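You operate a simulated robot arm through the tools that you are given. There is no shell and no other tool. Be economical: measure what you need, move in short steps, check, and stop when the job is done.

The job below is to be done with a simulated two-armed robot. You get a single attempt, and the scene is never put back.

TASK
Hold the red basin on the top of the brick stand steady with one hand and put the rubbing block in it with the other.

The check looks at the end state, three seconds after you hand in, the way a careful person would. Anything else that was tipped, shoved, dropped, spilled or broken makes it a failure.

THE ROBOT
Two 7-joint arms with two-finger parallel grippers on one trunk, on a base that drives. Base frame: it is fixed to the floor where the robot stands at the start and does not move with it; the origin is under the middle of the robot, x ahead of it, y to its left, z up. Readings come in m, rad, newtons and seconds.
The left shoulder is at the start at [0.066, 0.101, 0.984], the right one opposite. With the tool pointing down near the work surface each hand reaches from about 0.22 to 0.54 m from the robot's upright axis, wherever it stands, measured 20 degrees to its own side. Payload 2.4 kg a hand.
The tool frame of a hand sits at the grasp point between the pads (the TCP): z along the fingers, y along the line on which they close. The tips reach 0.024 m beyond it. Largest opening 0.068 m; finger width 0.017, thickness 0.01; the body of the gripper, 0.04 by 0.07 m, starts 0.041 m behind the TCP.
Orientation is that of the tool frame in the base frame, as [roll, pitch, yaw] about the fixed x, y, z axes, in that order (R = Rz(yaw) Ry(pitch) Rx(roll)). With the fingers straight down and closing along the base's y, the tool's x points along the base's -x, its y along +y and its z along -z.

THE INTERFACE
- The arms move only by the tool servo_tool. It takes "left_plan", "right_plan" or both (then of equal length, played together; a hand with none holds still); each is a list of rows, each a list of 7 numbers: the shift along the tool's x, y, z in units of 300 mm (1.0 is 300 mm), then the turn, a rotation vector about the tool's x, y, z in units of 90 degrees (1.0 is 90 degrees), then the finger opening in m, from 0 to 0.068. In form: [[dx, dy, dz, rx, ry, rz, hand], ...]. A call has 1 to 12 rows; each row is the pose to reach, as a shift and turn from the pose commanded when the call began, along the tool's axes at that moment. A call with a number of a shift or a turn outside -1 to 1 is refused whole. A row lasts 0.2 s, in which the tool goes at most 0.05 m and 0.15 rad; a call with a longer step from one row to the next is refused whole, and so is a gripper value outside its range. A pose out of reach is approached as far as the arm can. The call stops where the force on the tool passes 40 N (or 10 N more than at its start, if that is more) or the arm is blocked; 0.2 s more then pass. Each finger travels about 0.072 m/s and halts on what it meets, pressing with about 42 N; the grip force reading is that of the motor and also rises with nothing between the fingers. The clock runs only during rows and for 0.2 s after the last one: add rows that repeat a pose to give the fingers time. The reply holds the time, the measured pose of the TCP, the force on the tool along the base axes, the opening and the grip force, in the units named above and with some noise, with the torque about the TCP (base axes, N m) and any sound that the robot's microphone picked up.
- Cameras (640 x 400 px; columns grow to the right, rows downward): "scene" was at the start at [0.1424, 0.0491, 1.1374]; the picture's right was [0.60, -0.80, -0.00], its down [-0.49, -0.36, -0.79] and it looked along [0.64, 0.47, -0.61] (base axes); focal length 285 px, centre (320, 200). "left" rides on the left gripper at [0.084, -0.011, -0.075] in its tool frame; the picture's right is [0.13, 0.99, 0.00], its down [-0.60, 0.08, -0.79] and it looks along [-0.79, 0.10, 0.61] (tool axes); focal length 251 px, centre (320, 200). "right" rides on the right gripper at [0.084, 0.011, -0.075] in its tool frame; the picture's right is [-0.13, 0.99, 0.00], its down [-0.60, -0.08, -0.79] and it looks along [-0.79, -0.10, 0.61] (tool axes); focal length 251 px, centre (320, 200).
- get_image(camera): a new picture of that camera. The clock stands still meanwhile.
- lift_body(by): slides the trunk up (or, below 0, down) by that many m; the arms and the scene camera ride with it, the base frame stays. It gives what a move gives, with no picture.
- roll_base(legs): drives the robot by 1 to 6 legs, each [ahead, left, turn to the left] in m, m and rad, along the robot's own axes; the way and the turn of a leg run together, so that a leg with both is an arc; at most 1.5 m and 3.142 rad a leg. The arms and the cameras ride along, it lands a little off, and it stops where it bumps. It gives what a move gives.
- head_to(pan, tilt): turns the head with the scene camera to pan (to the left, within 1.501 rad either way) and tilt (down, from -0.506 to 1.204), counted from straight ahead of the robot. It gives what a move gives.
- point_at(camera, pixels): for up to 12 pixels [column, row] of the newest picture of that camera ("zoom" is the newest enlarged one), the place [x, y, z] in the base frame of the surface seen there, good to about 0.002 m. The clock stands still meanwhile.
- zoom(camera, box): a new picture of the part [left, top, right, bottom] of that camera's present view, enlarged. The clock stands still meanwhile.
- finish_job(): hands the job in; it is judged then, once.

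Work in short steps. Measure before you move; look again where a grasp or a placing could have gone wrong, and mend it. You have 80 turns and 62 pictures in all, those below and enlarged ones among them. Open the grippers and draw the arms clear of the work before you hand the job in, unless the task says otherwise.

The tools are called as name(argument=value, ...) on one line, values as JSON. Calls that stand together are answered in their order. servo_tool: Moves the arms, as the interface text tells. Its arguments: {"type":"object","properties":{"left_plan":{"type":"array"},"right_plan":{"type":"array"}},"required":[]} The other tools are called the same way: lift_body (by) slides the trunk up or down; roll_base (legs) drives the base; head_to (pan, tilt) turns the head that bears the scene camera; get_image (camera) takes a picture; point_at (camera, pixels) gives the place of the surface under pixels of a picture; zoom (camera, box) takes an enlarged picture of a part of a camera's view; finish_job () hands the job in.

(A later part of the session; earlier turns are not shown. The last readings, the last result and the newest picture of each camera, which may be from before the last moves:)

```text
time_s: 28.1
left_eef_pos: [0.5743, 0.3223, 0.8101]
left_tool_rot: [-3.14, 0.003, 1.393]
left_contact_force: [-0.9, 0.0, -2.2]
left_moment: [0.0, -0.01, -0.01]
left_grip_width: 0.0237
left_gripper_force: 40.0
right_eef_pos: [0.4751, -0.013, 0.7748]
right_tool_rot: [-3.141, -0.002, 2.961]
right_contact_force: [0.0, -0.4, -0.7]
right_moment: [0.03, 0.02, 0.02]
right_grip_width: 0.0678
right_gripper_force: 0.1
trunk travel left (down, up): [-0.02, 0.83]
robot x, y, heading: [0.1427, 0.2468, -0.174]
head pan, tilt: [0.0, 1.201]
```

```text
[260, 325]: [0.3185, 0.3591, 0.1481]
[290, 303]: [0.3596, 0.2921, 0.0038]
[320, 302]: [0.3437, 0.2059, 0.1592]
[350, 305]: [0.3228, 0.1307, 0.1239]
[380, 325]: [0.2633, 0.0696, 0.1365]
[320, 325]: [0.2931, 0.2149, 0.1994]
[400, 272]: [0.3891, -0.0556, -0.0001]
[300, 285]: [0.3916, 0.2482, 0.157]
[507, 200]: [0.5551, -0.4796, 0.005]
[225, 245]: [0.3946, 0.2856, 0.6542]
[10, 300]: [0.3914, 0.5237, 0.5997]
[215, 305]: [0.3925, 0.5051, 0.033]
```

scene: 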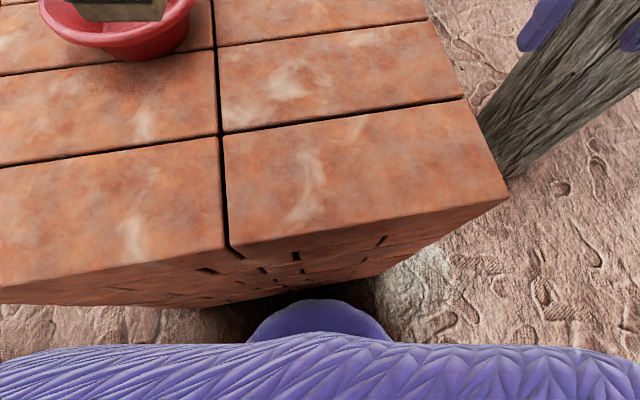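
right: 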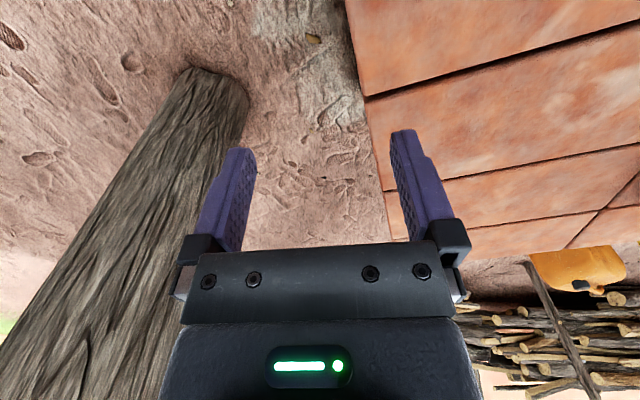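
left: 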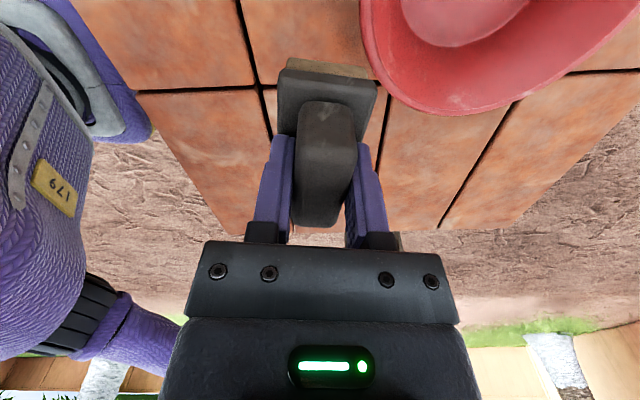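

The base is at its contact limit (its collision radius is about 0.25), so front reach is short by a few cm; tilting the tools forward makes up for this. I back off 12 mm, then bring the block over the basin with a 20° forward tilt at safe height.

roll_base(legs=[[-0.012, 0, 0]])

servo_tool(left_plan=[[0, 0, -0.05, 0, 0, 0, 0], [0, 0, -0.1, 0, 0, 0, 0], [0.03, 0.035, -0.1, -0.03, 0, 0, 0], [0.06, 0.07, -0.1, -0.06, 0, 0, 0], [0.09, 0.11, -0.1, -0.09, 0, 0, 0], [0.12, 0.15, -0.1, -0.12, 0, 0, 0], [0.15, 0.19, -0.1, -0.15, 0, 0, 0], [0.18, 0.22, -0.1, -0.18, 0, 0, 0], [0.21, 0.255, -0.1, -0.21, 0, 0, 0], [0.222, 0.273, -0.1, -0.222, 0, 0, 0], [0.222, 0.273, -0.1, -0.222, 0, 0, 0]])

head_to(pan=0.4, tilt=0.75)

get_image(camera="scene")

```text
time_s: 28.9
left_eef_pos: [0.5717, 0.3173, 0.8111]
left_tool_rot: [-3.141, 0.0, 1.384]
left_contact_force: [0.2, -0.1, -1.2]
left_moment: [-0.03, -0.01, 0.0]
left_grip_width: 0.0236
left_gripper_force: 40.0
right_eef_pos: [0.4693, -0.0173, 0.7755]
right_tool_rot: [-3.141, -0.002, 2.953]
right_contact_force: [0.0, 0.1, 0.3]
right_moment: [0.0, 0.02, 0.01]
right_grip_width: 0.068
right_gripper_force: 0.0
trunk travel left (down, up): [-0.02, 0.83]
robot x, y, heading: [0.1377, 0.2422, -0.186]
head pan, tilt: [0.0, 1.201]
stopped in leg 1: the robot was blocked; the commanded pose is now the measured one
```

```text
time_s: 31.3
left_eef_pos: [0.6656, 0.3689, 0.8405]
left_tool_rot: [2.794, 0.002, 1.386]
left_contact_force: [0.2, -0.7, -1.2]
left_moment: [-0.02, 0.01, -0.02]
left_grip_width: 0.0236
left_gripper_force: 39.6
right_eef_pos: [0.4698, -0.0159, 0.7758]
right_tool_rot: [3.14, -0.002, 2.951]
right_contact_force: [0.3, -0.5, -0.2]
right_moment: [-0.01, -0.02, 0.02]
right_grip_width: 0.0681
right_gripper_force: 0.0
trunk travel left (down, up): [-0.02, 0.83]
robot x, y, heading: [0.1392, 0.2468, -0.193]
head pan, tilt: [0.0, 1.201]
```

```text
time_s: 32.2
left_eef_pos: [0.664, 0.3672, 0.8409]
left_tool_rot: [2.796, 0.002, 1.384]
left_contact_force: [0.3, 0.0, -2.4]
left_moment: [-0.02, -0.01, 0.0]
left_grip_width: 0.0235
left_gripper_force: 39.7
right_eef_pos: [0.47, -0.0171, 0.7756]
right_tool_rot: [-3.14, -0.004, 2.95]
right_contact_force: [0.0, -0.5, -0.7]
right_moment: [0.02, 0.01, 0.03]
right_grip_width: 0.068
right_gripper_force: 0.0
trunk travel left (down, up): [-0.02, 0.83]
robot x, y, heading: [0.1391, 0.2489, -0.189]
head pan, tilt: [0.4, 0.75]
```

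```text
35 pictures are left
```

scene: 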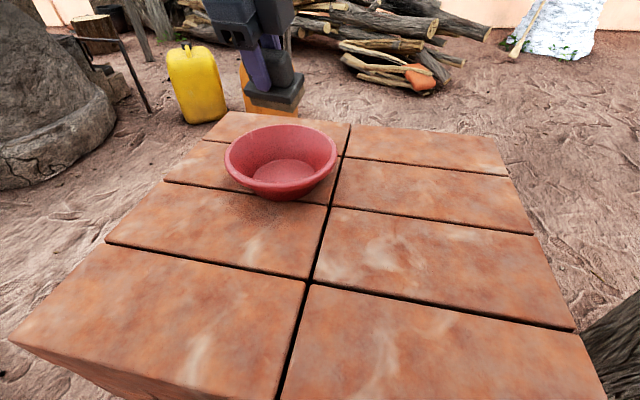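

Reach works, but backing off was blocked too, so something may be touching the robot elsewhere. I look to the robot's left and right sides.

head_to(pan=1.4, tilt=1.0)

get_image(camera="scene")

head_to(pan=-1.3, tilt=1.0)

get_image(camera="scene")

```text
time_s: 33.5
left_eef_pos: [0.6659, 0.3669, 0.8419]
left_tool_rot: [2.796, 0.003, 1.383]
left_contact_force: [0.2, -0.2, -0.9]
left_moment: [-0.02, 0.02, 0.01]
left_grip_width: 0.0234
left_gripper_force: 39.8
right_eef_pos: [0.4706, -0.0166, 0.7751]
right_tool_rot: [-3.141, -0.002, 2.954]
right_contact_force: [0.0, 0.0, -0.4]
right_moment: [0.01, 0.01, 0.0]
right_grip_width: 0.068
right_gripper_force: 0.0
trunk travel left (down, up): [-0.02, 0.83]
robot x, y, heading: [0.1381, 0.2445, -0.184]
head pan, tilt: [1.4, 1.0]
```

```text
34 pictures are left
```

scene: 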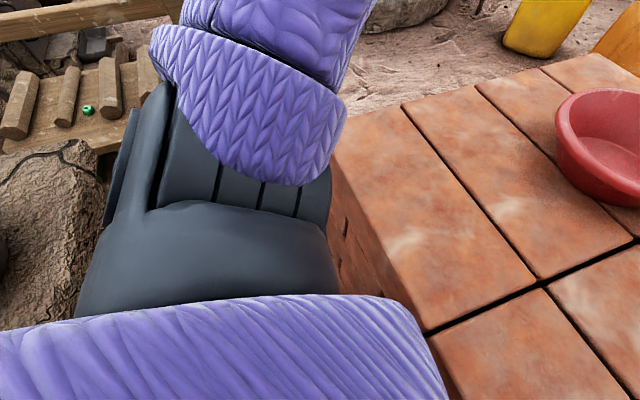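

```text
time_s: 35.9
left_eef_pos: [0.665, 0.3668, 0.8405]
left_tool_rot: [2.794, 0.002, 1.383]
left_contact_force: [0.3, -0.1, -2.4]
left_moment: [0.0, 0.01, -0.01]
left_grip_width: 0.0233
left_gripper_force: 39.3
right_eef_pos: [0.4706, -0.0173, 0.7745]
right_tool_rot: [3.14, -0.002, 2.952]
right_contact_force: [0.1, -0.3, 0.1]
right_moment: [-0.01, 0.01, 0.0]
right_grip_width: 0.0682
right_gripper_force: 0.1
trunk travel left (down, up): [-0.02, 0.83]
robot x, y, heading: [0.1383, 0.248, -0.191]
head pan, tilt: [-1.3, 1.0]
```

```text
33 pictures are left
```

scene: 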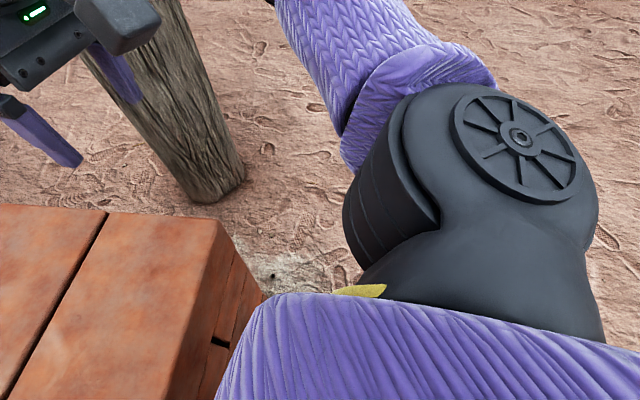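

A rough lump (mud or tree base) shows at the left, near (50,230). The left-looking view is the one to measure, so I return there.

head_to(pan=1.5, tilt=0.9)

get_image(camera="scene")

point_at(camera="scene", pixels=[[50, 230], [10, 230], [80, 190], [30, 300], [10, 330], [90, 220], [60, 280], [20, 180], [100, 160], [120, 150]])

```text
time_s: 38.4
left_eef_pos: [0.665, 0.3681, 0.8413]
left_tool_rot: [2.793, 0.002, 1.385]
left_contact_force: [-0.3, -0.3, -1.8]
left_moment: [-0.01, 0.0, 0.03]
left_grip_width: 0.0236
left_gripper_force: 39.3
right_eef_pos: [0.4699, -0.0174, 0.7755]
right_tool_rot: [3.141, -0.003, 2.951]
right_contact_force: [-0.1, -0.3, 0.4]
right_moment: [-0.03, 0.03, -0.01]
right_grip_width: 0.0682
right_gripper_force: 0.2
trunk travel left (down, up): [-0.02, 0.83]
robot x, y, heading: [0.1369, 0.2473, -0.19]
head pan, tilt: [1.499, 0.901]
```

```text
32 pictures are left
```

scene: 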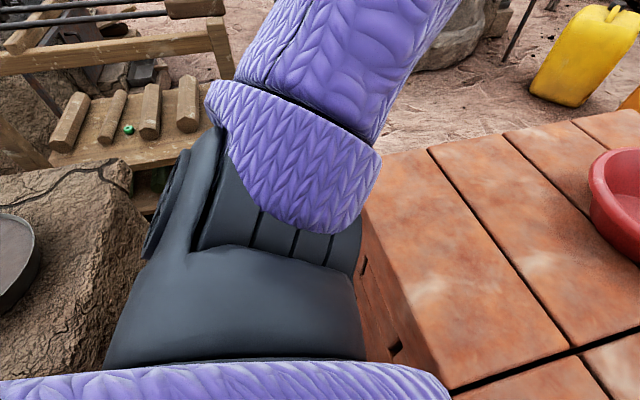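

```text
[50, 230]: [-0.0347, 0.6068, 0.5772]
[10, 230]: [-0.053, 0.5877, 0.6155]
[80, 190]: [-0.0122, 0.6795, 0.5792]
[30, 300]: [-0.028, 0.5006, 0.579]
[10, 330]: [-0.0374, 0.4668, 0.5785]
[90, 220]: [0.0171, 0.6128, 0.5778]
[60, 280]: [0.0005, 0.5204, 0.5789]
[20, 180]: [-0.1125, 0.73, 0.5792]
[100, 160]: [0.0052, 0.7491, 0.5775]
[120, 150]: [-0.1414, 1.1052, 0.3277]
```

A mud bench (top z 0.578, corner near (0.03, 0.48)) sits behind-left; the base is nestled between it and the stand. I slide 3 cm to the right to free both contacts.

roll_base(legs=[[0, -0.03, 0]])

head_to(pan=0.5, tilt=0.75)

get_image(camera="scene")

```text
time_s: 39.2
left_eef_pos: [0.6584, 0.3388, 0.8417]
left_tool_rot: [2.795, 0.001, 1.384]
left_contact_force: [-0.1, -0.7, -1.1]
left_moment: [0.01, 0.04, -0.02]
left_grip_width: 0.0235
left_gripper_force: 40.2
right_eef_pos: [0.4645, -0.0468, 0.7746]
right_tool_rot: [3.141, -0.002, 2.95]
right_contact_force: [-0.2, 0.4, -0.3]
right_moment: [0.01, 0.0, 0.01]
right_grip_width: 0.0682
right_gripper_force: 0.2
trunk travel left (down, up): [-0.02, 0.83]
robot x, y, heading: [0.1329, 0.2164, -0.186]
head pan, tilt: [1.499, 0.901]
```

```text
time_s: 40.5
left_eef_pos: [0.6591, 0.3389, 0.8407]
left_tool_rot: [2.794, 0.002, 1.383]
left_contact_force: [0.0, 0.0, -2.0]
left_moment: [-0.01, 0.04, 0.03]
left_grip_width: 0.0236
left_gripper_force: 39.6
right_eef_pos: [0.4652, -0.0461, 0.776]
right_tool_rot: [-3.141, -0.004, 2.952]
right_contact_force: [0.3, 0.0, 0.5]
right_moment: [0.03, 0.0, -0.01]
right_grip_width: 0.0678
right_gripper_force: 0.1
trunk travel left (down, up): [-0.02, 0.83]
robot x, y, heading: [0.1338, 0.2177, -0.189]
head pan, tilt: [0.499, 0.75]
```

```text
31 pictures are left
```

scene: 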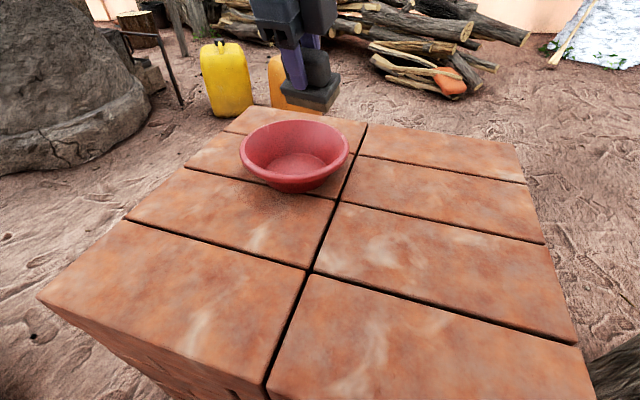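

The robot is free now at (0.134, 0.217). I re-measure the basin's rim and floor in an enlarged view.

zoom(camera="scene", box=[230, 105, 358, 205])

point_at(camera="zoom", pixels=[[48, 155], [585, 150], [300, 78], [330, 350], [100, 270], [530, 270], [120, 110], [500, 100], [310, 270], [400, 285], [320, 200], [230, 240]])

```text
4.00 times, centred on (294, 155) of scene
```

zoom: 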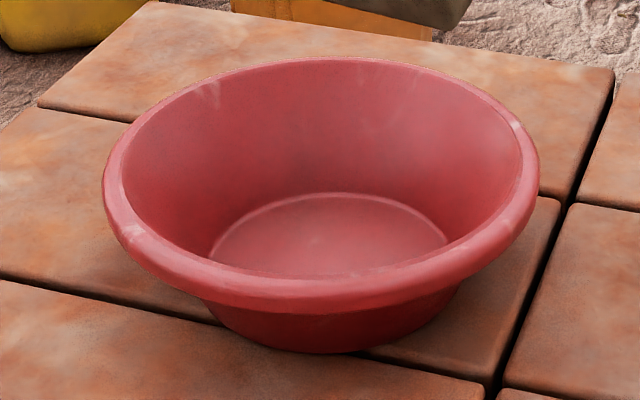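

```text
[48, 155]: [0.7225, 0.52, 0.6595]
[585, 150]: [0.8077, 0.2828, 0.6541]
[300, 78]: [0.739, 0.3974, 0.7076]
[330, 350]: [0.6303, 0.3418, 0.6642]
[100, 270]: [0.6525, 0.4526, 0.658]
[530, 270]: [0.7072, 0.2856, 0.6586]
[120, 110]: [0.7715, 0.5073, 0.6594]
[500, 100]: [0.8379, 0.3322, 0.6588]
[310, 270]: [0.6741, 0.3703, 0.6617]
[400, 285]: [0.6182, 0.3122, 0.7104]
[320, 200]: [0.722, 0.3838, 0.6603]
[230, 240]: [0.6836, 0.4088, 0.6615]
```

The rim spans zoom (105,195)–(538,185), with its top at (320,62) and bottom at (300,290). I measure those points and the floor's edge.

point_at(camera="zoom", pixels=[[112, 185], [532, 170], [320, 62], [300, 284], [150, 250], [470, 250], [180, 95], [470, 85], [340, 194], [218, 250], [446, 240], [320, 312]])

```text
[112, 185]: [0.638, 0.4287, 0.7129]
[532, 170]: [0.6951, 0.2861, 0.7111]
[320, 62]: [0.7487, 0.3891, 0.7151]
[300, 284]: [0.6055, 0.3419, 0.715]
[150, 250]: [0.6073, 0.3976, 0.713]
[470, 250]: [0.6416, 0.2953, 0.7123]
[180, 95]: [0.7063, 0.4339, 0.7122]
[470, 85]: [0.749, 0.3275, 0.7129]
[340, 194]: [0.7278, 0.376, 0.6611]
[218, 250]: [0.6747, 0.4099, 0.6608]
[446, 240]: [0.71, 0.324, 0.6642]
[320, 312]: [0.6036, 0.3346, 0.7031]
```

Basin centre is (0.677, 0.361), rim radius 0.077, floor radius about 0.05. I bring the right hand near the rim's front-right side, turned so it closes radially (30 mm opening margin), and shift the block hand 5 cm left to make room.

servo_tool(right_plan=[[0, 0.05, -0.09, 0, 0, 0.032, 0.05], [-0.01, 0.12, -0.183, 0, 0, 0.064, 0.05], [-0.03, 0.22, -0.183, 0, 0, 0.1, 0.05], [-0.05, 0.33, -0.183, 0, 0, 0.135, 0.05], [-0.07, 0.44, -0.183, 0, 0, 0.17, 0.05], [-0.09, 0.55, -0.183, 0, 0, 0.205, 0.05], [-0.11, 0.66, -0.183, 0, 0, 0.24, 0.05], [-0.13, 0.77, -0.183, 0, 0, 0.27, 0.05], [-0.155, 0.88, -0.183, 0, 0, 0.3, 0.05], [-0.181, 0.99, -0.183, 0, 0, 0.322, 0.05], [-0.181, 0.99, -0.183, 0, 0, 0.322, 0.05]], left_plan=[[0.02, 0, 0, 0, 0, 0, 0], [0.04, 0, 0, 0, 0, 0, 0], [0.06, 0, 0, 0, 0, 0, 0], [0.08, 0, 0, 0, 0, 0, 0], [0.1, 0, 0, 0, 0, 0, 0], [0.12, 0, 0, 0, 0, 0, 0], [0.14, 0, 0, 0, 0, 0, 0], [0.16, 0, 0, 0, 0, 0, 0], [0.167, 0, 0, 0, 0, 0, 0], [0.167, 0, 0, 0, 0, 0, 0], [0.167, 0, 0, 0, 0, 0, 0]])

get_image(camera="scene")

```text
time_s: 42.9
left_eef_pos: [0.6685, 0.3875, 0.842]
left_tool_rot: [2.794, 0.002, 1.385]
left_contact_force: [0.4, 0.0, -1.7]
left_moment: [-0.02, 0.0, -0.01]
left_grip_width: 0.0237
left_gripper_force: 39.9
right_eef_pos: [0.5737, 0.2332, 0.8302]
right_tool_rot: [3.141, -0.001, 2.442]
right_contact_force: [0.3, 0.8, 0.6]
right_moment: [-0.01, 0.01, 0.02]
right_grip_width: 0.05
right_gripper_force: 0.1
trunk travel left (down, up): [-0.02, 0.83]
robot x, y, heading: [0.1367, 0.2196, -0.186]
head pan, tilt: [0.499, 0.75]
```

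```text
29 pictures are left
```

scene: 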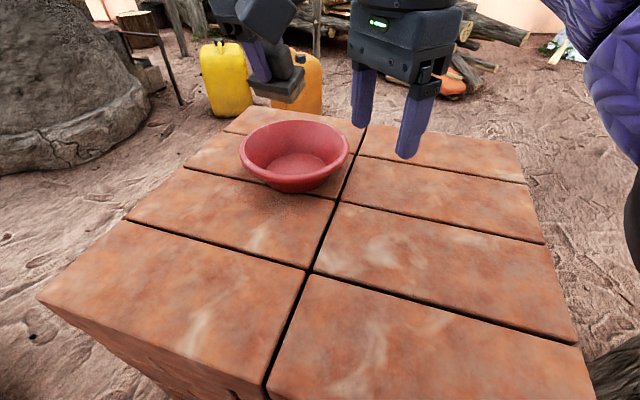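

Both hands are clear of each other. I tilt the right hand 30° and bring it to the pre-grasp 9 cm back from the rim along its axis.

servo_tool(right_plan=[[0, 0.02, 0.02, -0.07, 0, 0, 0.05], [0.003, 0.05, 0.05, -0.14, 0, 0, 0.05], [0.006, 0.08, 0.08, -0.2, 0, 0, 0.05], [0.009, 0.11, 0.11, -0.27, 0, 0, 0.05], [0.011, 0.143, 0.147, -0.333, 0, 0, 0.05], [0.011, 0.143, 0.147, -0.333, 0, 0, 0.05]])

zoom(camera="scene", box=[200, 20, 440, 220])

get_image(camera="right")

```text
time_s: 44.3
left_eef_pos: [0.6689, 0.3879, 0.8411]
left_tool_rot: [2.794, 0.002, 1.386]
left_contact_force: [-0.1, -0.6, -1.3]
left_moment: [0.04, 0.01, 0.0]
left_grip_width: 0.0239
left_gripper_force: 39.8
right_eef_pos: [0.5989, 0.2712, 0.7857]
right_tool_rot: [2.618, -0.001, 2.445]
right_contact_force: [0.8, 0.1, -0.2]
right_moment: [-0.03, -0.02, 0.01]
right_grip_width: 0.05
right_gripper_force: 0.0
trunk travel left (down, up): [-0.02, 0.83]
robot x, y, heading: [0.128, 0.2184, -0.189]
head pan, tilt: [0.499, 0.75]
```

```text
2.00 times, centred on (320, 120) of scene
```

zoom: 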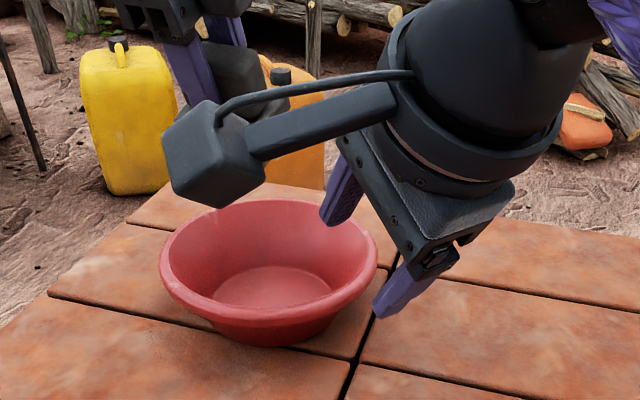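

```text
27 pictures are left
```

right: 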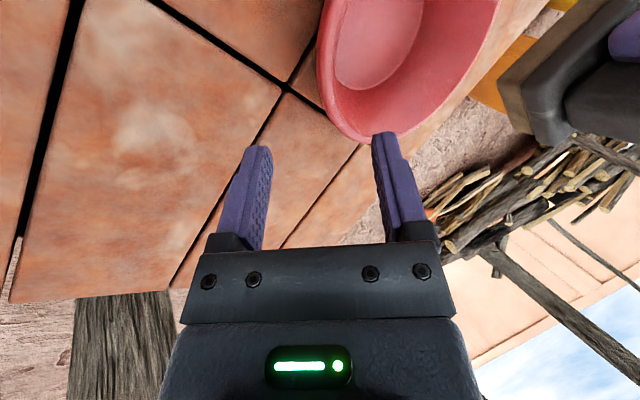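

The fingers are on either side of the near-right rim as planned. I advance 0.089 m along the tool axis so the rim comes between the pads.

servo_tool(right_plan=[[0, 0, 0.06, 0, 0, 0, 0.05], [-0.003, -0.003, 0.12, 0, 0, 0, 0.05], [-0.006, -0.005, 0.18, 0, 0, 0, 0.05], [-0.006, -0.005, 0.23, 0, 0, 0, 0.05], [-0.006, -0.005, 0.27, 0, 0, 0, 0.05], [-0.006, -0.005, 0.297, 0, 0, 0, 0.05], [-0.006, -0.005, 0.297, 0, 0, 0, 0.05]])

zoom(camera="scene", box=[200, 20, 440, 220])

get_image(camera="right")

```text
time_s: 45.9
left_eef_pos: [0.669, 0.3877, 0.8407]
left_tool_rot: [2.796, 0.002, 1.383]
left_contact_force: [-0.9, 1.1, -0.9]
left_moment: [0.0, -0.02, 0.0]
left_grip_width: 0.0236
left_gripper_force: 39.5
right_eef_pos: [0.6271, 0.3024, 0.7074]
right_tool_rot: [2.62, -0.001, 2.447]
right_contact_force: [0.1, -0.3, 0.0]
right_moment: [0.04, -0.02, -0.02]
right_grip_width: 0.0497
right_gripper_force: 0.1
trunk travel left (down, up): [-0.02, 0.83]
robot x, y, heading: [0.1333, 0.2191, -0.185]
head pan, tilt: [0.499, 0.75]
```

```text
2.00 times, centred on (320, 120) of scene
```

zoom: 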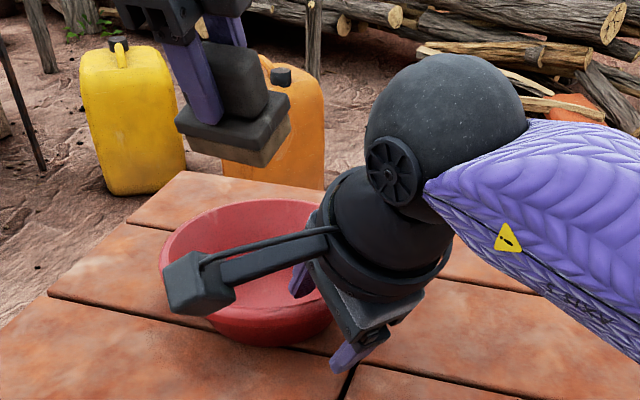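

```text
25 pictures are left
```

right: 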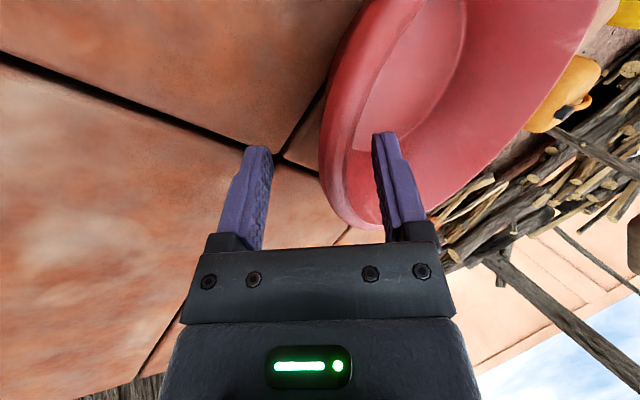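

The rim passes between the fingers but seems nearer the inner one. I measure the rim and wall between the fingers to centre the hand.

point_at(camera="right", pixels=[[345, 210], [335, 195], [350, 225], [325, 180], [355, 190], [365, 215], [345, 170], [335, 150], [268, 190], [380, 190], [265, 155], [376, 145]])

```text
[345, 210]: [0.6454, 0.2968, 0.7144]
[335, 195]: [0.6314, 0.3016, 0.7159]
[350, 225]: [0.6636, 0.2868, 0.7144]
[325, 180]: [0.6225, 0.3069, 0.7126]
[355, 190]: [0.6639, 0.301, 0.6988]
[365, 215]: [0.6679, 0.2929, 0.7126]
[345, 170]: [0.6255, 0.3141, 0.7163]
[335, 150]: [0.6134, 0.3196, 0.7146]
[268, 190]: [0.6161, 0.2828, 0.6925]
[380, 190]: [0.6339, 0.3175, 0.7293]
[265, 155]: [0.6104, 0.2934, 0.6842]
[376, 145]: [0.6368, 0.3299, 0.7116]
```

The rim crest is about 7 mm off-centre toward the inner finger. I shift by 6 mm along the closing axis, then close gently on the rim.

servo_tool(right_plan=[[0, 0.01, 0.005, 0, 0, 0, 0.05], [0, 0.02, 0.01, 0, 0, 0, 0.05], [0, 0.02, 0.01, 0, 0, 0, 0.03], [0, 0.02, 0.01, 0, 0, 0, 0.02], [0, 0.02, 0.01, 0, 0, 0, 0.016]])

get_image(camera="right")

```text
time_s: 47.1
left_eef_pos: [0.6685, 0.3878, 0.8417]
left_tool_rot: [2.795, 0.002, 1.385]
left_contact_force: [-0.3, 0.2, -1.0]
left_moment: [0.02, 0.01, -0.03]
left_grip_width: 0.0234
left_gripper_force: 39.7
right_eef_pos: [0.6334, 0.3078, 0.7079]
right_tool_rot: [2.618, -0.002, 2.447]
right_contact_force: [0.7, -0.6, 0.5]
right_moment: [-0.07, -0.03, -0.01]
right_grip_width: 0.0164
right_gripper_force: 0.0
trunk travel left (down, up): [-0.02, 0.83]
robot x, y, heading: [0.1303, 0.2122, -0.187]
head pan, tilt: [0.499, 0.75]
```

```text
24 pictures are left
```

right: 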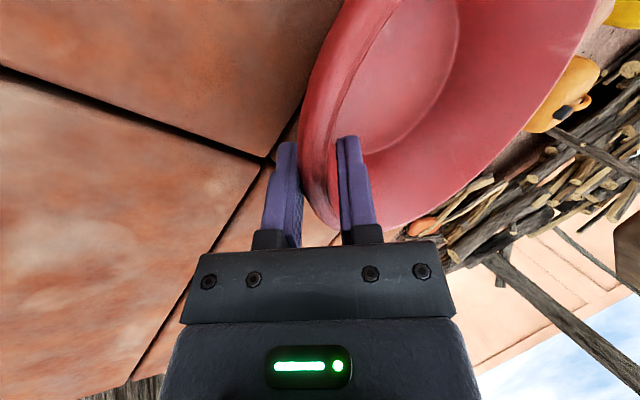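

The rim is now well centred between the pads at 16 mm opening, with no force. I close fully onto it.

servo_tool(right_plan=[[0, 0, 0, 0, 0, 0, 0.01], [0, 0, 0, 0, 0, 0, 0.005], [0, 0, 0, 0, 0, 0, 0.0], [0, 0, 0, 0, 0, 0, 0.0]])

zoom(camera="scene", box=[200, 20, 440, 220])

```text
time_s: 48.1
left_eef_pos: [0.6689, 0.3868, 0.8414]
left_tool_rot: [2.794, 0.002, 1.383]
left_contact_force: [0.1, 0.7, -1.7]
left_moment: [-0.02, 0.04, -0.03]
left_grip_width: 0.0235
left_gripper_force: 40.0
right_eef_pos: [0.6336, 0.307, 0.7072]
right_tool_rot: [2.618, -0.001, 2.447]
right_contact_force: [0.1, -0.2, 0.5]
right_moment: [-0.04, 0.03, 0.0]
right_grip_width: 0.0042
right_gripper_force: 27.7
trunk travel left (down, up): [-0.02, 0.83]
robot x, y, heading: [0.1296, 0.2111, -0.19]
head pan, tilt: [0.499, 0.75]
```

```text
2.00 times, centred on (320, 120) of scene
```

zoom: 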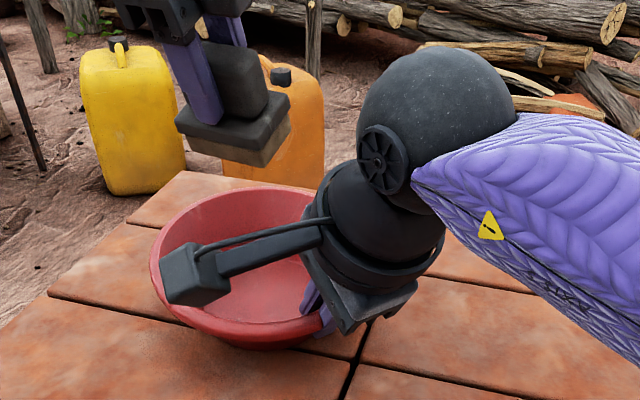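

The rim is gripped (4 mm width). The basin may have nudged a few mm, so I re-measure its rim and floor.

point_at(camera="zoom", pixels=[[155, 245], [230, 190], [300, 192], [180, 210], [215, 322], [270, 335], [240, 290], [290, 265], [260, 315], [280, 290], [230, 345], [155, 262]])

get_image(camera="left")

```text
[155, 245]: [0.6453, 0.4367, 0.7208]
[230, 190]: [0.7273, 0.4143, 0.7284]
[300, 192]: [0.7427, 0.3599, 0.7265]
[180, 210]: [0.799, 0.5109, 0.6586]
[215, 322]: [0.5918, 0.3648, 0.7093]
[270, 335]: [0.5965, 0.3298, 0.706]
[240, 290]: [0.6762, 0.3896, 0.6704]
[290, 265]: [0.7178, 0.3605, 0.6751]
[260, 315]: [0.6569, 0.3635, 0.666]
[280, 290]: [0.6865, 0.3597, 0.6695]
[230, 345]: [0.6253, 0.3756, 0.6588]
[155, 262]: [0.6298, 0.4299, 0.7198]
```

```text
22 pictures are left
```

left: 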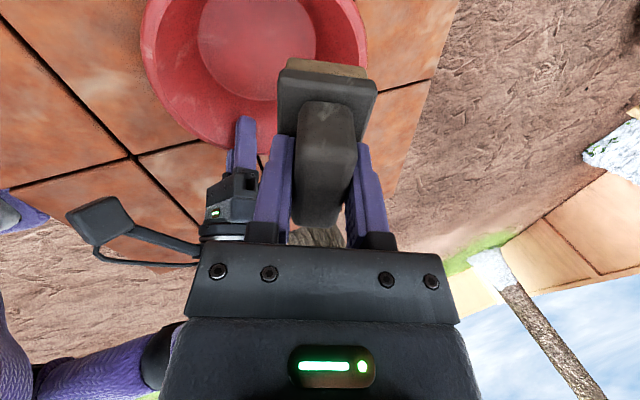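

The grip tipped the basin by about 9° (far rim z 0.728, near 0.707), because the pads aligned the wall to my tilt. I open slightly, straighten the tool by 9°, and look before closing again.

servo_tool(right_plan=[[0, 0, 0, 0, 0, 0, 0.006], [0, 0, 0, 0, 0, 0, 0.01], [0, 0, 0, 0, 0, 0, 0.014], [0, 0, 0, 0, 0, 0, 0.02], [0, 0, 0, 0.05, 0, 0, 0.02], [0, 0, 0, 0.1, 0, 0, 0.02], [0, 0, 0, 0.1, 0, 0, 0.02]])

zoom(camera="scene", box=[200, 20, 440, 220])

zoom(camera="right", box=[200, 80, 440, 260])

```text
time_s: 49.7
left_eef_pos: [0.6689, 0.3877, 0.8421]
left_tool_rot: [2.794, 0.001, 1.383]
left_contact_force: [-1.0, 0.2, -2.2]
left_moment: [0.01, -0.02, 0.02]
left_grip_width: 0.0237
left_gripper_force: 39.5
right_eef_pos: [0.6314, 0.3079, 0.7084]
right_tool_rot: [2.778, -0.001, 2.448]
right_contact_force: [-0.3, -0.6, 0.3]
right_moment: [-0.01, -0.01, 0.02]
right_grip_width: 0.02
right_gripper_force: 0.1
trunk travel left (down, up): [-0.02, 0.83]
robot x, y, heading: [0.133, 0.22, -0.184]
head pan, tilt: [0.499, 0.75]
```

```text
2.00 times, centred on (320, 120) of scene
```

zoom: 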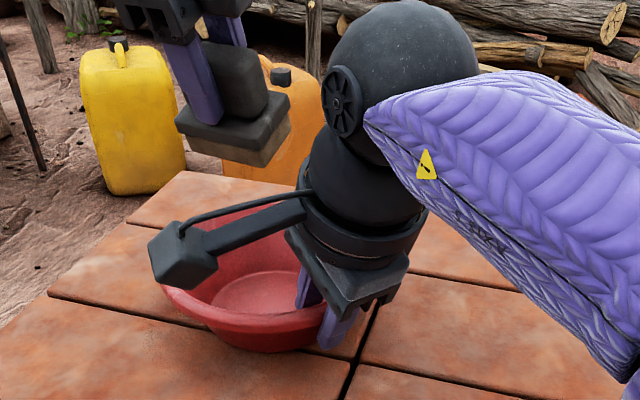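

```text
2.22 times, centred on (320, 170) of right
```

zoom: 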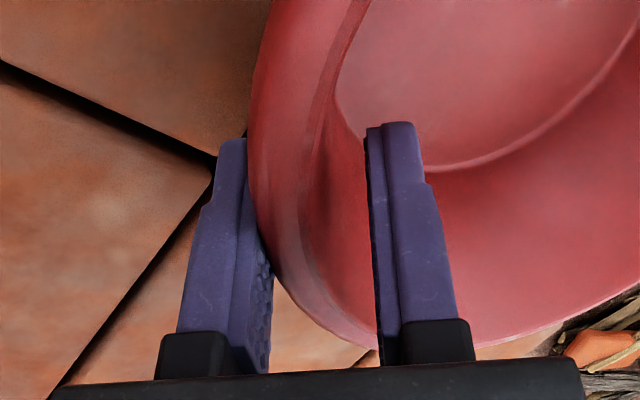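

The basin sits flat again; the rim is a bit closer to the outer finger. I shift 4 mm outward and close.

servo_tool(right_plan=[[0, -0.007, 0, 0, 0, 0, 0.02], [0, -0.013, 0, 0, 0, 0, 0.018], [0, -0.013, 0, 0, 0, 0, 0.012], [0, -0.013, 0, 0, 0, 0, 0.008], [0, -0.013, 0, 0, 0, 0, 0.004], [0, -0.013, 0, 0, 0, 0, 0.0], [0, -0.013, 0, 0, 0, 0, 0.0]])

zoom(camera="scene", box=[200, 20, 440, 220])

point_at(camera="zoom", pixels=[[155, 245], [230, 205], [300, 200], [215, 322], [270, 335], [240, 290], [290, 275], [260, 305], [280, 290], [200, 310], [240, 205], [220, 300]])

```text
time_s: 51.3
left_eef_pos: [0.6694, 0.3876, 0.8414]
left_tool_rot: [2.795, 0.003, 1.382]
left_contact_force: [0.0, -0.2, -1.5]
left_moment: [0.0, -0.02, -0.03]
left_grip_width: 0.0233
left_gripper_force: 39.9
right_eef_pos: [0.6296, 0.3052, 0.7081]
right_tool_rot: [2.775, -0.002, 2.445]
right_contact_force: [2.2, 0.0, 6.2]
right_moment: [0.69, -0.46, -0.24]
right_grip_width: 0.0051
right_gripper_force: 28.4
trunk travel left (down, up): [-0.02, 0.83]
robot x, y, heading: [0.1324, 0.2134, -0.189]
head pan, tilt: [0.499, 0.75]
```

```text
2.00 times, centred on (320, 120) of scene
```

zoom: 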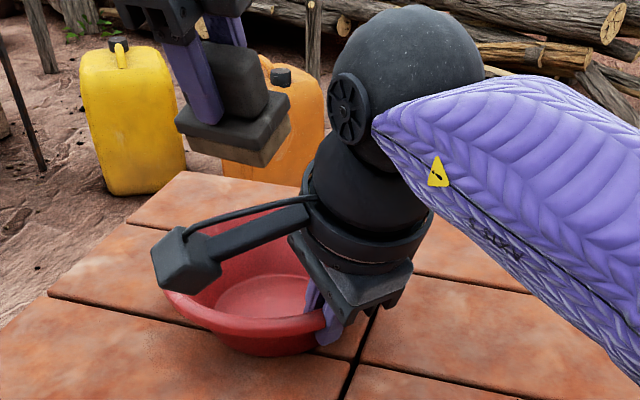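

```text
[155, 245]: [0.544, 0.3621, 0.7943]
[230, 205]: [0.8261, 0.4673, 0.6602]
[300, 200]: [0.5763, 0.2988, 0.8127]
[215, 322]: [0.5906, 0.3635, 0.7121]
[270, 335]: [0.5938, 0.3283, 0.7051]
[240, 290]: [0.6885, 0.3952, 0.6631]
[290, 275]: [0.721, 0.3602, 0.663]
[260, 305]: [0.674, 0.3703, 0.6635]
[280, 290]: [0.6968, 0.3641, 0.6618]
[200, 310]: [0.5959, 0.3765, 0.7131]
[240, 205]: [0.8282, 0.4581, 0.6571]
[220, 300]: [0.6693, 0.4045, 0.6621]
```

The basin's floor is level again (z 0.662–0.663 throughout) and it is firmly held. I look with the left camera to find the floor's centre for placing.

get_image(camera="left")

point_at(camera="left", pixels=[[199, 45], [318, 45], [255, 95], [145, 45], [365, 60], [215, 130], [260, 40], [210, 80], [300, 90], [165, 100]])

```text
18 pictures are left
```

left: 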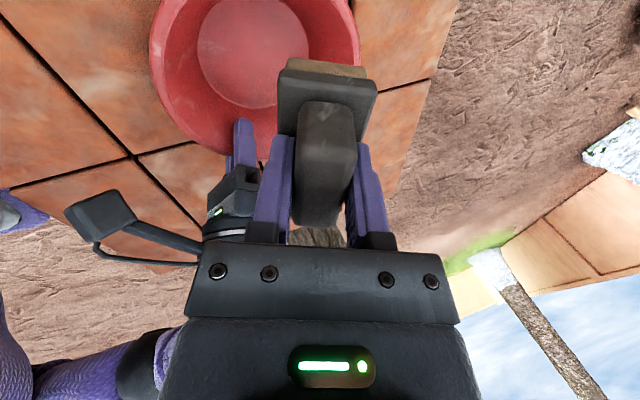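

```text
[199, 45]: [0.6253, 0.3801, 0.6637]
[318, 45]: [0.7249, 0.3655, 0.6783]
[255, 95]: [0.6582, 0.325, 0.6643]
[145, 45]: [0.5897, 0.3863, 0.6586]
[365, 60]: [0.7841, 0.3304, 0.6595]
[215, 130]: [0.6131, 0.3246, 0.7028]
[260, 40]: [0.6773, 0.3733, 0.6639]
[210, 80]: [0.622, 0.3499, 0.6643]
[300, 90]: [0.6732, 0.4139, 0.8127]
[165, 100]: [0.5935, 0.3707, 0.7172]
```

The floor centre is about (0.668, 0.364). To keep the left wrist away from the right hand's camera and wrist, I change the block hand's tilt to about 8° forward with a 15° lean of its top to the left, at z 0.82.

servo_tool(left_plan=[[-0.002, -0.008, 0.012, 0.027, -0.034, 0, 0], [-0.003, -0.016, 0.024, 0.054, -0.067, 0, 0], [-0.005, -0.024, 0.036, 0.08, -0.1, 0, 0], [-0.006, -0.032, 0.048, 0.107, -0.134, 0, 0], [-0.007, -0.038, 0.057, 0.133, -0.167, 0, 0], [-0.007, -0.038, 0.057, 0.133, -0.167, 0, 0]])

get_image(camera="scene")

```text
time_s: 52.7
left_eef_pos: [0.6634, 0.3855, 0.8208]
left_tool_rot: [2.997, 0.256, 1.319]
left_contact_force: [0.5, 0.4, -2.0]
left_moment: [-0.01, 0.02, -0.01]
left_grip_width: 0.0237
left_gripper_force: 40.0
right_eef_pos: [0.6294, 0.3053, 0.7081]
right_tool_rot: [2.775, 0.001, 2.448]
right_contact_force: [0.9, -1.6, 7.2]
right_moment: [0.66, -0.38, -0.21]
right_grip_width: 0.0058
right_gripper_force: 28.6
trunk travel left (down, up): [-0.02, 0.83]
robot x, y, heading: [0.1336, 0.2166, -0.19]
head pan, tilt: [0.499, 0.75]
```

```text
17 pictures are left
```

scene: 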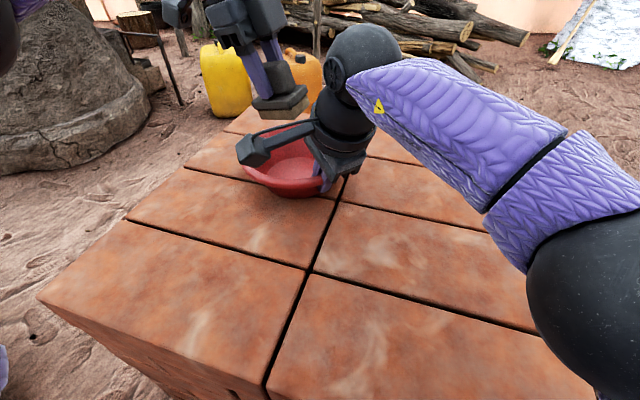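

The pose is right. I descend vertically most of the way (to z about 0.765, block bottom just at rim height) and check clearances.

servo_tool(left_plan=[[0.012, -0.005, 0.045, 0, 0, 0, 0], [0.024, -0.01, 0.09, 0, 0, 0, 0], [0.036, -0.015, 0.135, 0, 0, 0, 0], [0.048, -0.0197, 0.18, 0, 0, 0, 0], [0.048, -0.0197, 0.18, 0, 0, 0, 0]])

zoom(camera="scene", box=[200, 20, 440, 220])

get_image(camera="left")

```text
time_s: 53.9
left_eef_pos: [0.6647, 0.3861, 0.7647]
left_tool_rot: [2.996, 0.257, 1.321]
left_contact_force: [0.0, 0.6, -1.9]
left_moment: [0.0, -0.01, -0.01]
left_grip_width: 0.0237
left_gripper_force: 39.5
right_eef_pos: [0.6301, 0.3052, 0.7079]
right_tool_rot: [2.775, -0.001, 2.446]
right_contact_force: [1.1, -0.4, 7.0]
right_moment: [0.68, -0.36, -0.1]
right_grip_width: 0.0057
right_gripper_force: 28.1
trunk travel left (down, up): [-0.02, 0.83]
robot x, y, heading: [0.1306, 0.214, -0.189]
head pan, tilt: [0.499, 0.75]
```

```text
2.00 times, centred on (320, 120) of scene
```

zoom: 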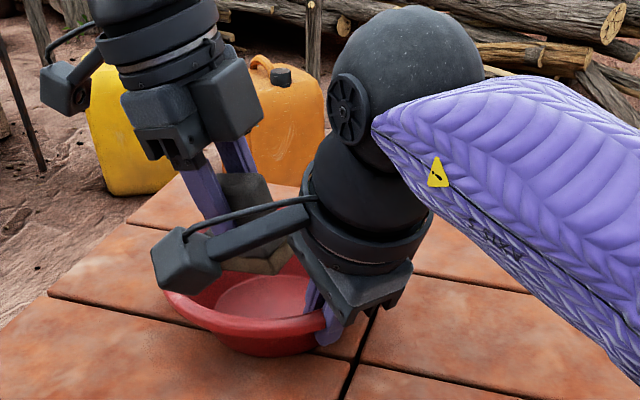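

```text
15 pictures are left
```

left: 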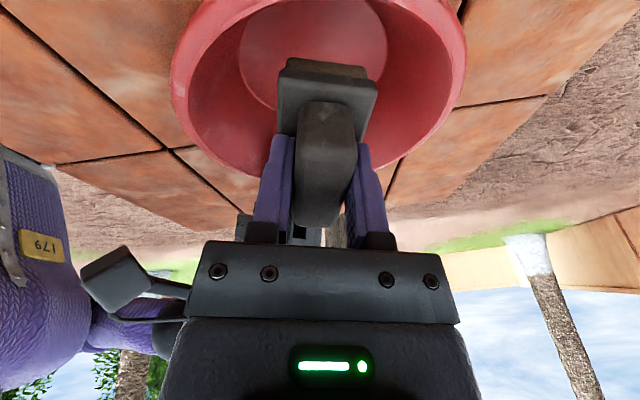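

Clear on all sides and the block is centred over the basin. I descend slowly the remaining 36 mm until it is just at the floor.

servo_tool(left_plan=[[0.007, -0.002, 0.03, 0, 0, 0, 0], [0.014, -0.004, 0.06, 0, 0, 0, 0], [0.021, -0.006, 0.085, 0, 0, 0, 0], [0.027, -0.0085, 0.105, 0, 0, 0, 0], [0.029, -0.0095, 0.115, 0, 0, 0, 0], [0.029, -0.0095, 0.115, 0, 0, 0, 0]])

zoom(camera="scene", box=[200, 20, 440, 220])

```text
time_s: 55.3
left_eef_pos: [0.668, 0.3856, 0.7293]
left_tool_rot: [2.997, 0.254, 1.319]
left_contact_force: [0.4, 0.8, -1.6]
left_moment: [0.02, -0.03, 0.0]
left_grip_width: 0.0233
left_gripper_force: 39.8
right_eef_pos: [0.6299, 0.3056, 0.7071]
right_tool_rot: [2.775, -0.001, 2.448]
right_contact_force: [1.4, 0.2, 6.7]
right_moment: [0.67, -0.35, -0.1]
right_grip_width: 0.0055
right_gripper_force: 28.4
trunk travel left (down, up): [-0.02, 0.83]
robot x, y, heading: [0.1339, 0.216, -0.188]
head pan, tilt: [0.499, 0.75]
```

```text
2.00 times, centred on (320, 120) of scene
```

zoom: 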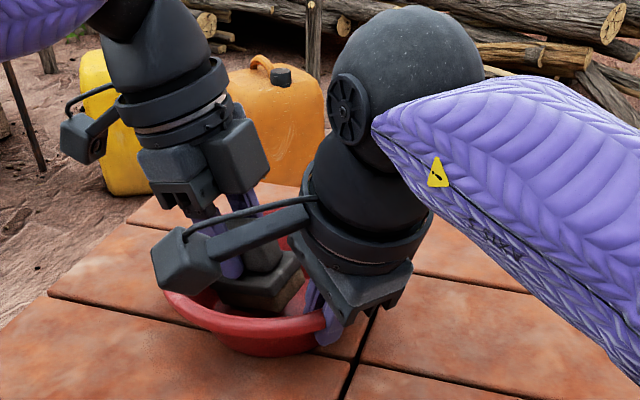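

No contact yet. I creep down another 5 mm to touch the floor.

servo_tool(left_plan=[[0.001, -0.001, 0.004, 0, 0, 0, 0], [0.002, -0.001, 0.008, 0, 0, 0, 0], [0.003, -0.002, 0.012, 0, 0, 0, 0], [0.0042, -0.0023, 0.016, 0, 0, 0, 0], [0.0042, -0.0023, 0.016, 0, 0, 0, 0]])

```text
time_s: 56.5
left_eef_pos: [0.667, 0.3853, 0.7255]
left_tool_rot: [2.993, 0.257, 1.321]
left_contact_force: [1.6, -0.3, 8.9]
left_moment: [0.13, 0.05, 0.04]
left_grip_width: 0.0235
left_gripper_force: 40.1
right_eef_pos: [0.6296, 0.3052, 0.7082]
right_tool_rot: [2.775, -0.001, 2.448]
right_contact_force: [2.6, 1.5, 3.0]
right_moment: [0.43, -0.52, -0.27]
right_grip_width: 0.0053
right_gripper_force: 29.0
trunk travel left (down, up): [-0.02, 0.83]
robot x, y, heading: [0.1289, 0.2178, -0.19]
head pan, tilt: [0.499, 0.75]
```

The block touches the floor (about 10 N). I open the left fingers gradually and, after the block settles, withdraw along the tool axis.

servo_tool(left_plan=[[0, 0, 0, 0, 0, 0, 0.026], [0, 0, 0, 0, 0, 0, 0.032], [0, 0, 0, 0, 0, 0, 0.042], [0, 0, 0, 0, 0, 0, 0.05], [0, 0, 0, 0, 0, 0, 0.05]])

zoom(camera="left", box=[160, 0, 480, 250])

```text
time_s: 57.7
left_eef_pos: [0.6683, 0.385, 0.7243]
left_tool_rot: [2.995, 0.256, 1.319]
left_contact_force: [1.1, 0.9, 0.0]
left_moment: [0.0, -0.01, -0.01]
left_grip_width: 0.0501
left_gripper_force: 0.0
right_eef_pos: [0.6283, 0.3053, 0.7067]
right_tool_rot: [2.774, -0.002, 2.447]
right_contact_force: [0.4, -0.2, 6.7]
right_moment: [0.74, -0.35, -0.12]
right_grip_width: 0.0055
right_gripper_force: 28.4
trunk travel left (down, up): [-0.02, 0.83]
robot x, y, heading: [0.1324, 0.2181, -0.186]
head pan, tilt: [0.499, 0.75]
```

```text
1.60 times, centred on (320, 125) of left
```

zoom: 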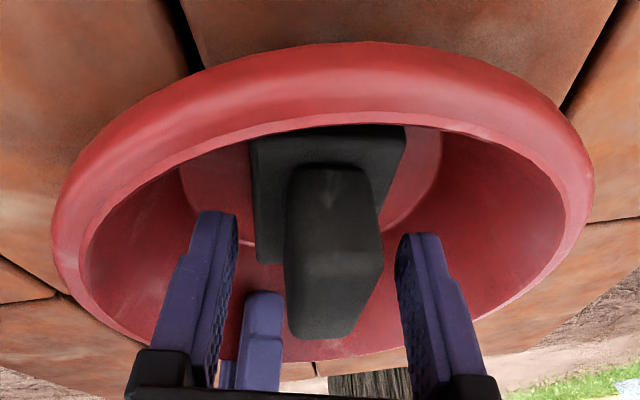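

The block has settled flat on the basin floor, free between the open fingers. I withdraw the left hand along its axis.

servo_tool(left_plan=[[0, 0, -0.05, 0, 0, 0, 0.05], [0, 0, -0.12, 0, 0, 0, 0.05], [0, 0, -0.2, 0, 0, 0, 0.05], [0, 0, -0.3, 0, 0, 0, 0.05], [0, 0, -0.42, 0, 0, 0, 0.05], [0, 0, -0.42, 0, 0, 0, 0.05]])

get_image(camera="right")

```text
time_s: 59.1
left_eef_pos: [0.6577, 0.4201, 0.8465]
left_tool_rot: [2.996, 0.257, 1.319]
left_contact_force: [1.1, -0.2, 0.6]
left_moment: [-0.02, -0.01, -0.01]
left_grip_width: 0.0498
left_gripper_force: 0.1
right_eef_pos: [0.63, 0.3051, 0.707]
right_tool_rot: [2.775, -0.001, 2.444]
right_contact_force: [0.9, 0.1, 6.6]
right_moment: [0.74, -0.36, -0.09]
right_grip_width: 0.0054
right_gripper_force: 28.3
trunk travel left (down, up): [-0.02, 0.83]
robot x, y, heading: [0.1303, 0.2161, -0.186]
head pan, tilt: [0.499, 0.75]
```

```text
12 pictures are left
```

right: 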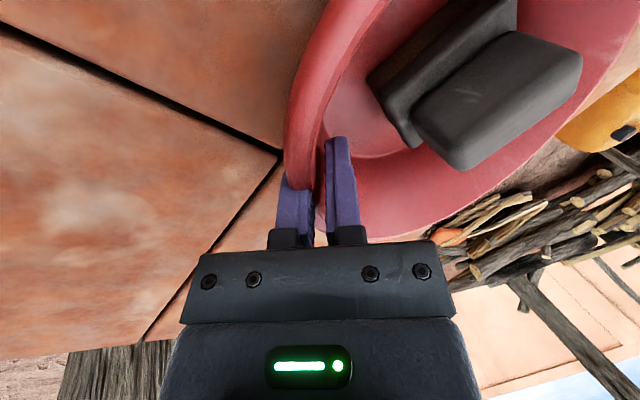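

The block lies in the basin, well clear of the right finger. I open the right hand slightly to 0.022 and withdraw it along its axis.

servo_tool(right_plan=[[0, 0, 0, 0, 0, 0, 0.008], [0, 0, 0, 0, 0, 0, 0.014], [0, 0, 0, 0, 0, 0, 0.022], [0, 0, 0, 0, 0, 0, 0.022], [0, 0, -0.04, 0, 0, 0, 0.022], [0, 0, -0.1, 0, 0, 0, 0.022], [0, 0, -0.18, 0, 0, 0, 0.022], [0, 0, -0.28, 0, 0, 0, 0.022], [0, 0, -0.4, 0, 0, 0, 0.022], [0, 0, -0.4, 0, 0, 0, 0.022]])

get_image(camera="scene")

```text
time_s: 61.3
left_eef_pos: [0.657, 0.4197, 0.8441]
left_tool_rot: [2.997, 0.256, 1.32]
left_contact_force: [0.5, -0.4, 0.1]
left_moment: [0.01, 0.01, -0.02]
left_grip_width: 0.0499
left_gripper_force: 0.1
right_eef_pos: [0.6019, 0.271, 0.8195]
right_tool_rot: [2.775, -0.002, 2.447]
right_contact_force: [0.4, -0.1, 0.3]
right_moment: [0.0, 0.05, 0.0]
right_grip_width: 0.0221
right_gripper_force: 0.0
trunk travel left (down, up): [-0.02, 0.83]
robot x, y, heading: [0.1355, 0.2185, -0.194]
head pan, tilt: [0.499, 0.75]
```

```text
11 pictures are left
```

scene: 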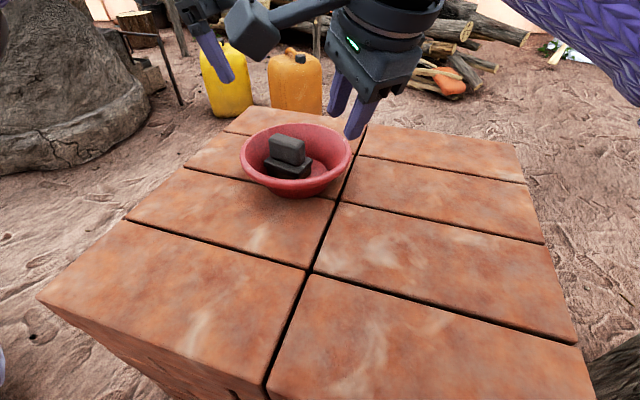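

The block rests in the basin, which stands level where it was. I raise the trunk so both hands are clear, then move the robot to the right and back away.

lift_body(by=0.15)

roll_base(legs=[[0, -0.2, 0], [-0.08, 0, 0]])

servo_tool(left_plan=[[0, 0, 0, 0, 0, 0, 0.068], [0, 0, 0, 0, 0, 0, 0.068]], right_plan=[[0, 0, 0, 0, 0, 0, 0.05], [0, 0, 0, 0, 0, 0, 0.068]])

head_to(pan=0.75, tilt=0.7)

get_image(camera="scene")

```text
time_s: 63.0
left_eef_pos: [0.6448, 0.423, 1.0147]
left_tool_rot: [2.946, 0.252, 1.308]
left_contact_force: [-0.5, -0.2, 0.0]
left_moment: [-0.03, 0.0, -0.01]
left_grip_width: 0.0498
left_gripper_force: 0.0
right_eef_pos: [0.5995, 0.2713, 0.9721]
right_tool_rot: [2.77, 0.006, 2.445]
right_contact_force: [-0.5, -0.1, -0.1]
right_moment: [-0.02, 0.02, -0.02]
right_grip_width: 0.0219
right_gripper_force: 0.0
trunk travel left (down, up): [-0.17, 0.68]
robot x, y, heading: [0.1324, 0.2139, -0.194]
head pan, tilt: [0.499, 0.75]
```

```text
time_s: 65.3
left_eef_pos: [0.5235, 0.2413, 1.0154]
left_tool_rot: [2.948, 0.253, 1.304]
left_contact_force: [-0.1, 0.3, 0.2]
left_moment: [-0.02, -0.01, 0.0]
left_grip_width: 0.0498
left_gripper_force: 0.1
right_eef_pos: [0.4801, 0.0904, 0.9717]
right_tool_rot: [2.77, 0.007, 2.446]
right_contact_force: [0.0, 0.3, 0.4]
right_moment: [-0.01, -0.02, -0.03]
right_grip_width: 0.022
right_gripper_force: 0.1
trunk travel left (down, up): [-0.17, 0.68]
robot x, y, heading: [0.0097, 0.0361, -0.192]
head pan, tilt: [0.499, 0.75]
```

```text
time_s: 65.9
left_eef_pos: [0.5247, 0.2415, 1.0153]
left_tool_rot: [2.947, 0.254, 1.305]
left_contact_force: [-0.8, 0.6, 0.1]
left_moment: [0.01, -0.02, 0.02]
left_grip_width: 0.0677
left_gripper_force: 0.2
right_eef_pos: [0.4806, 0.0902, 0.9715]
right_tool_rot: [2.77, 0.006, 2.446]
right_contact_force: [-0.2, -0.2, 0.2]
right_moment: [0.03, 0.02, -0.02]
right_grip_width: 0.0677
right_gripper_force: 0.1
trunk travel left (down, up): [-0.17, 0.68]
robot x, y, heading: [0.0119, 0.0332, -0.186]
head pan, tilt: [0.499, 0.75]
```

```text
time_s: 66.7
left_eef_pos: [0.5243, 0.2417, 1.0159]
left_tool_rot: [2.945, 0.253, 1.305]
left_contact_force: [0.1, -0.5, 0.6]
left_moment: [0.01, -0.02, 0.02]
left_grip_width: 0.0682
left_gripper_force: 0.0
right_eef_pos: [0.4806, 0.0906, 0.9711]
right_tool_rot: [2.771, 0.006, 2.445]
right_contact_force: [0.7, 1.1, 0.5]
right_moment: [0.0, 0.02, 0.02]
right_grip_width: 0.0679
right_gripper_force: 0.1
trunk travel left (down, up): [-0.17, 0.68]
robot x, y, heading: [0.0132, 0.0346, -0.19]
head pan, tilt: [0.75, 0.7]
```

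```text
10 pictures are left
```

scene: 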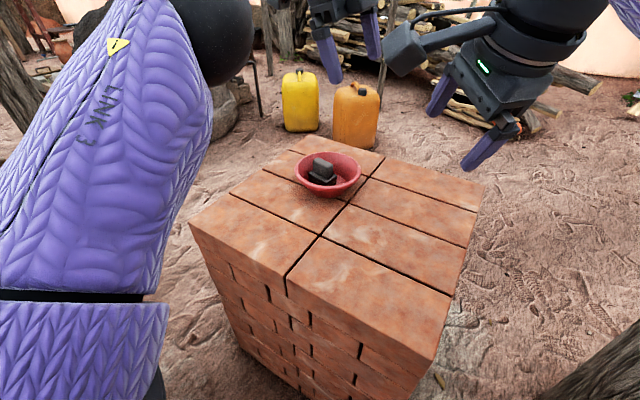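

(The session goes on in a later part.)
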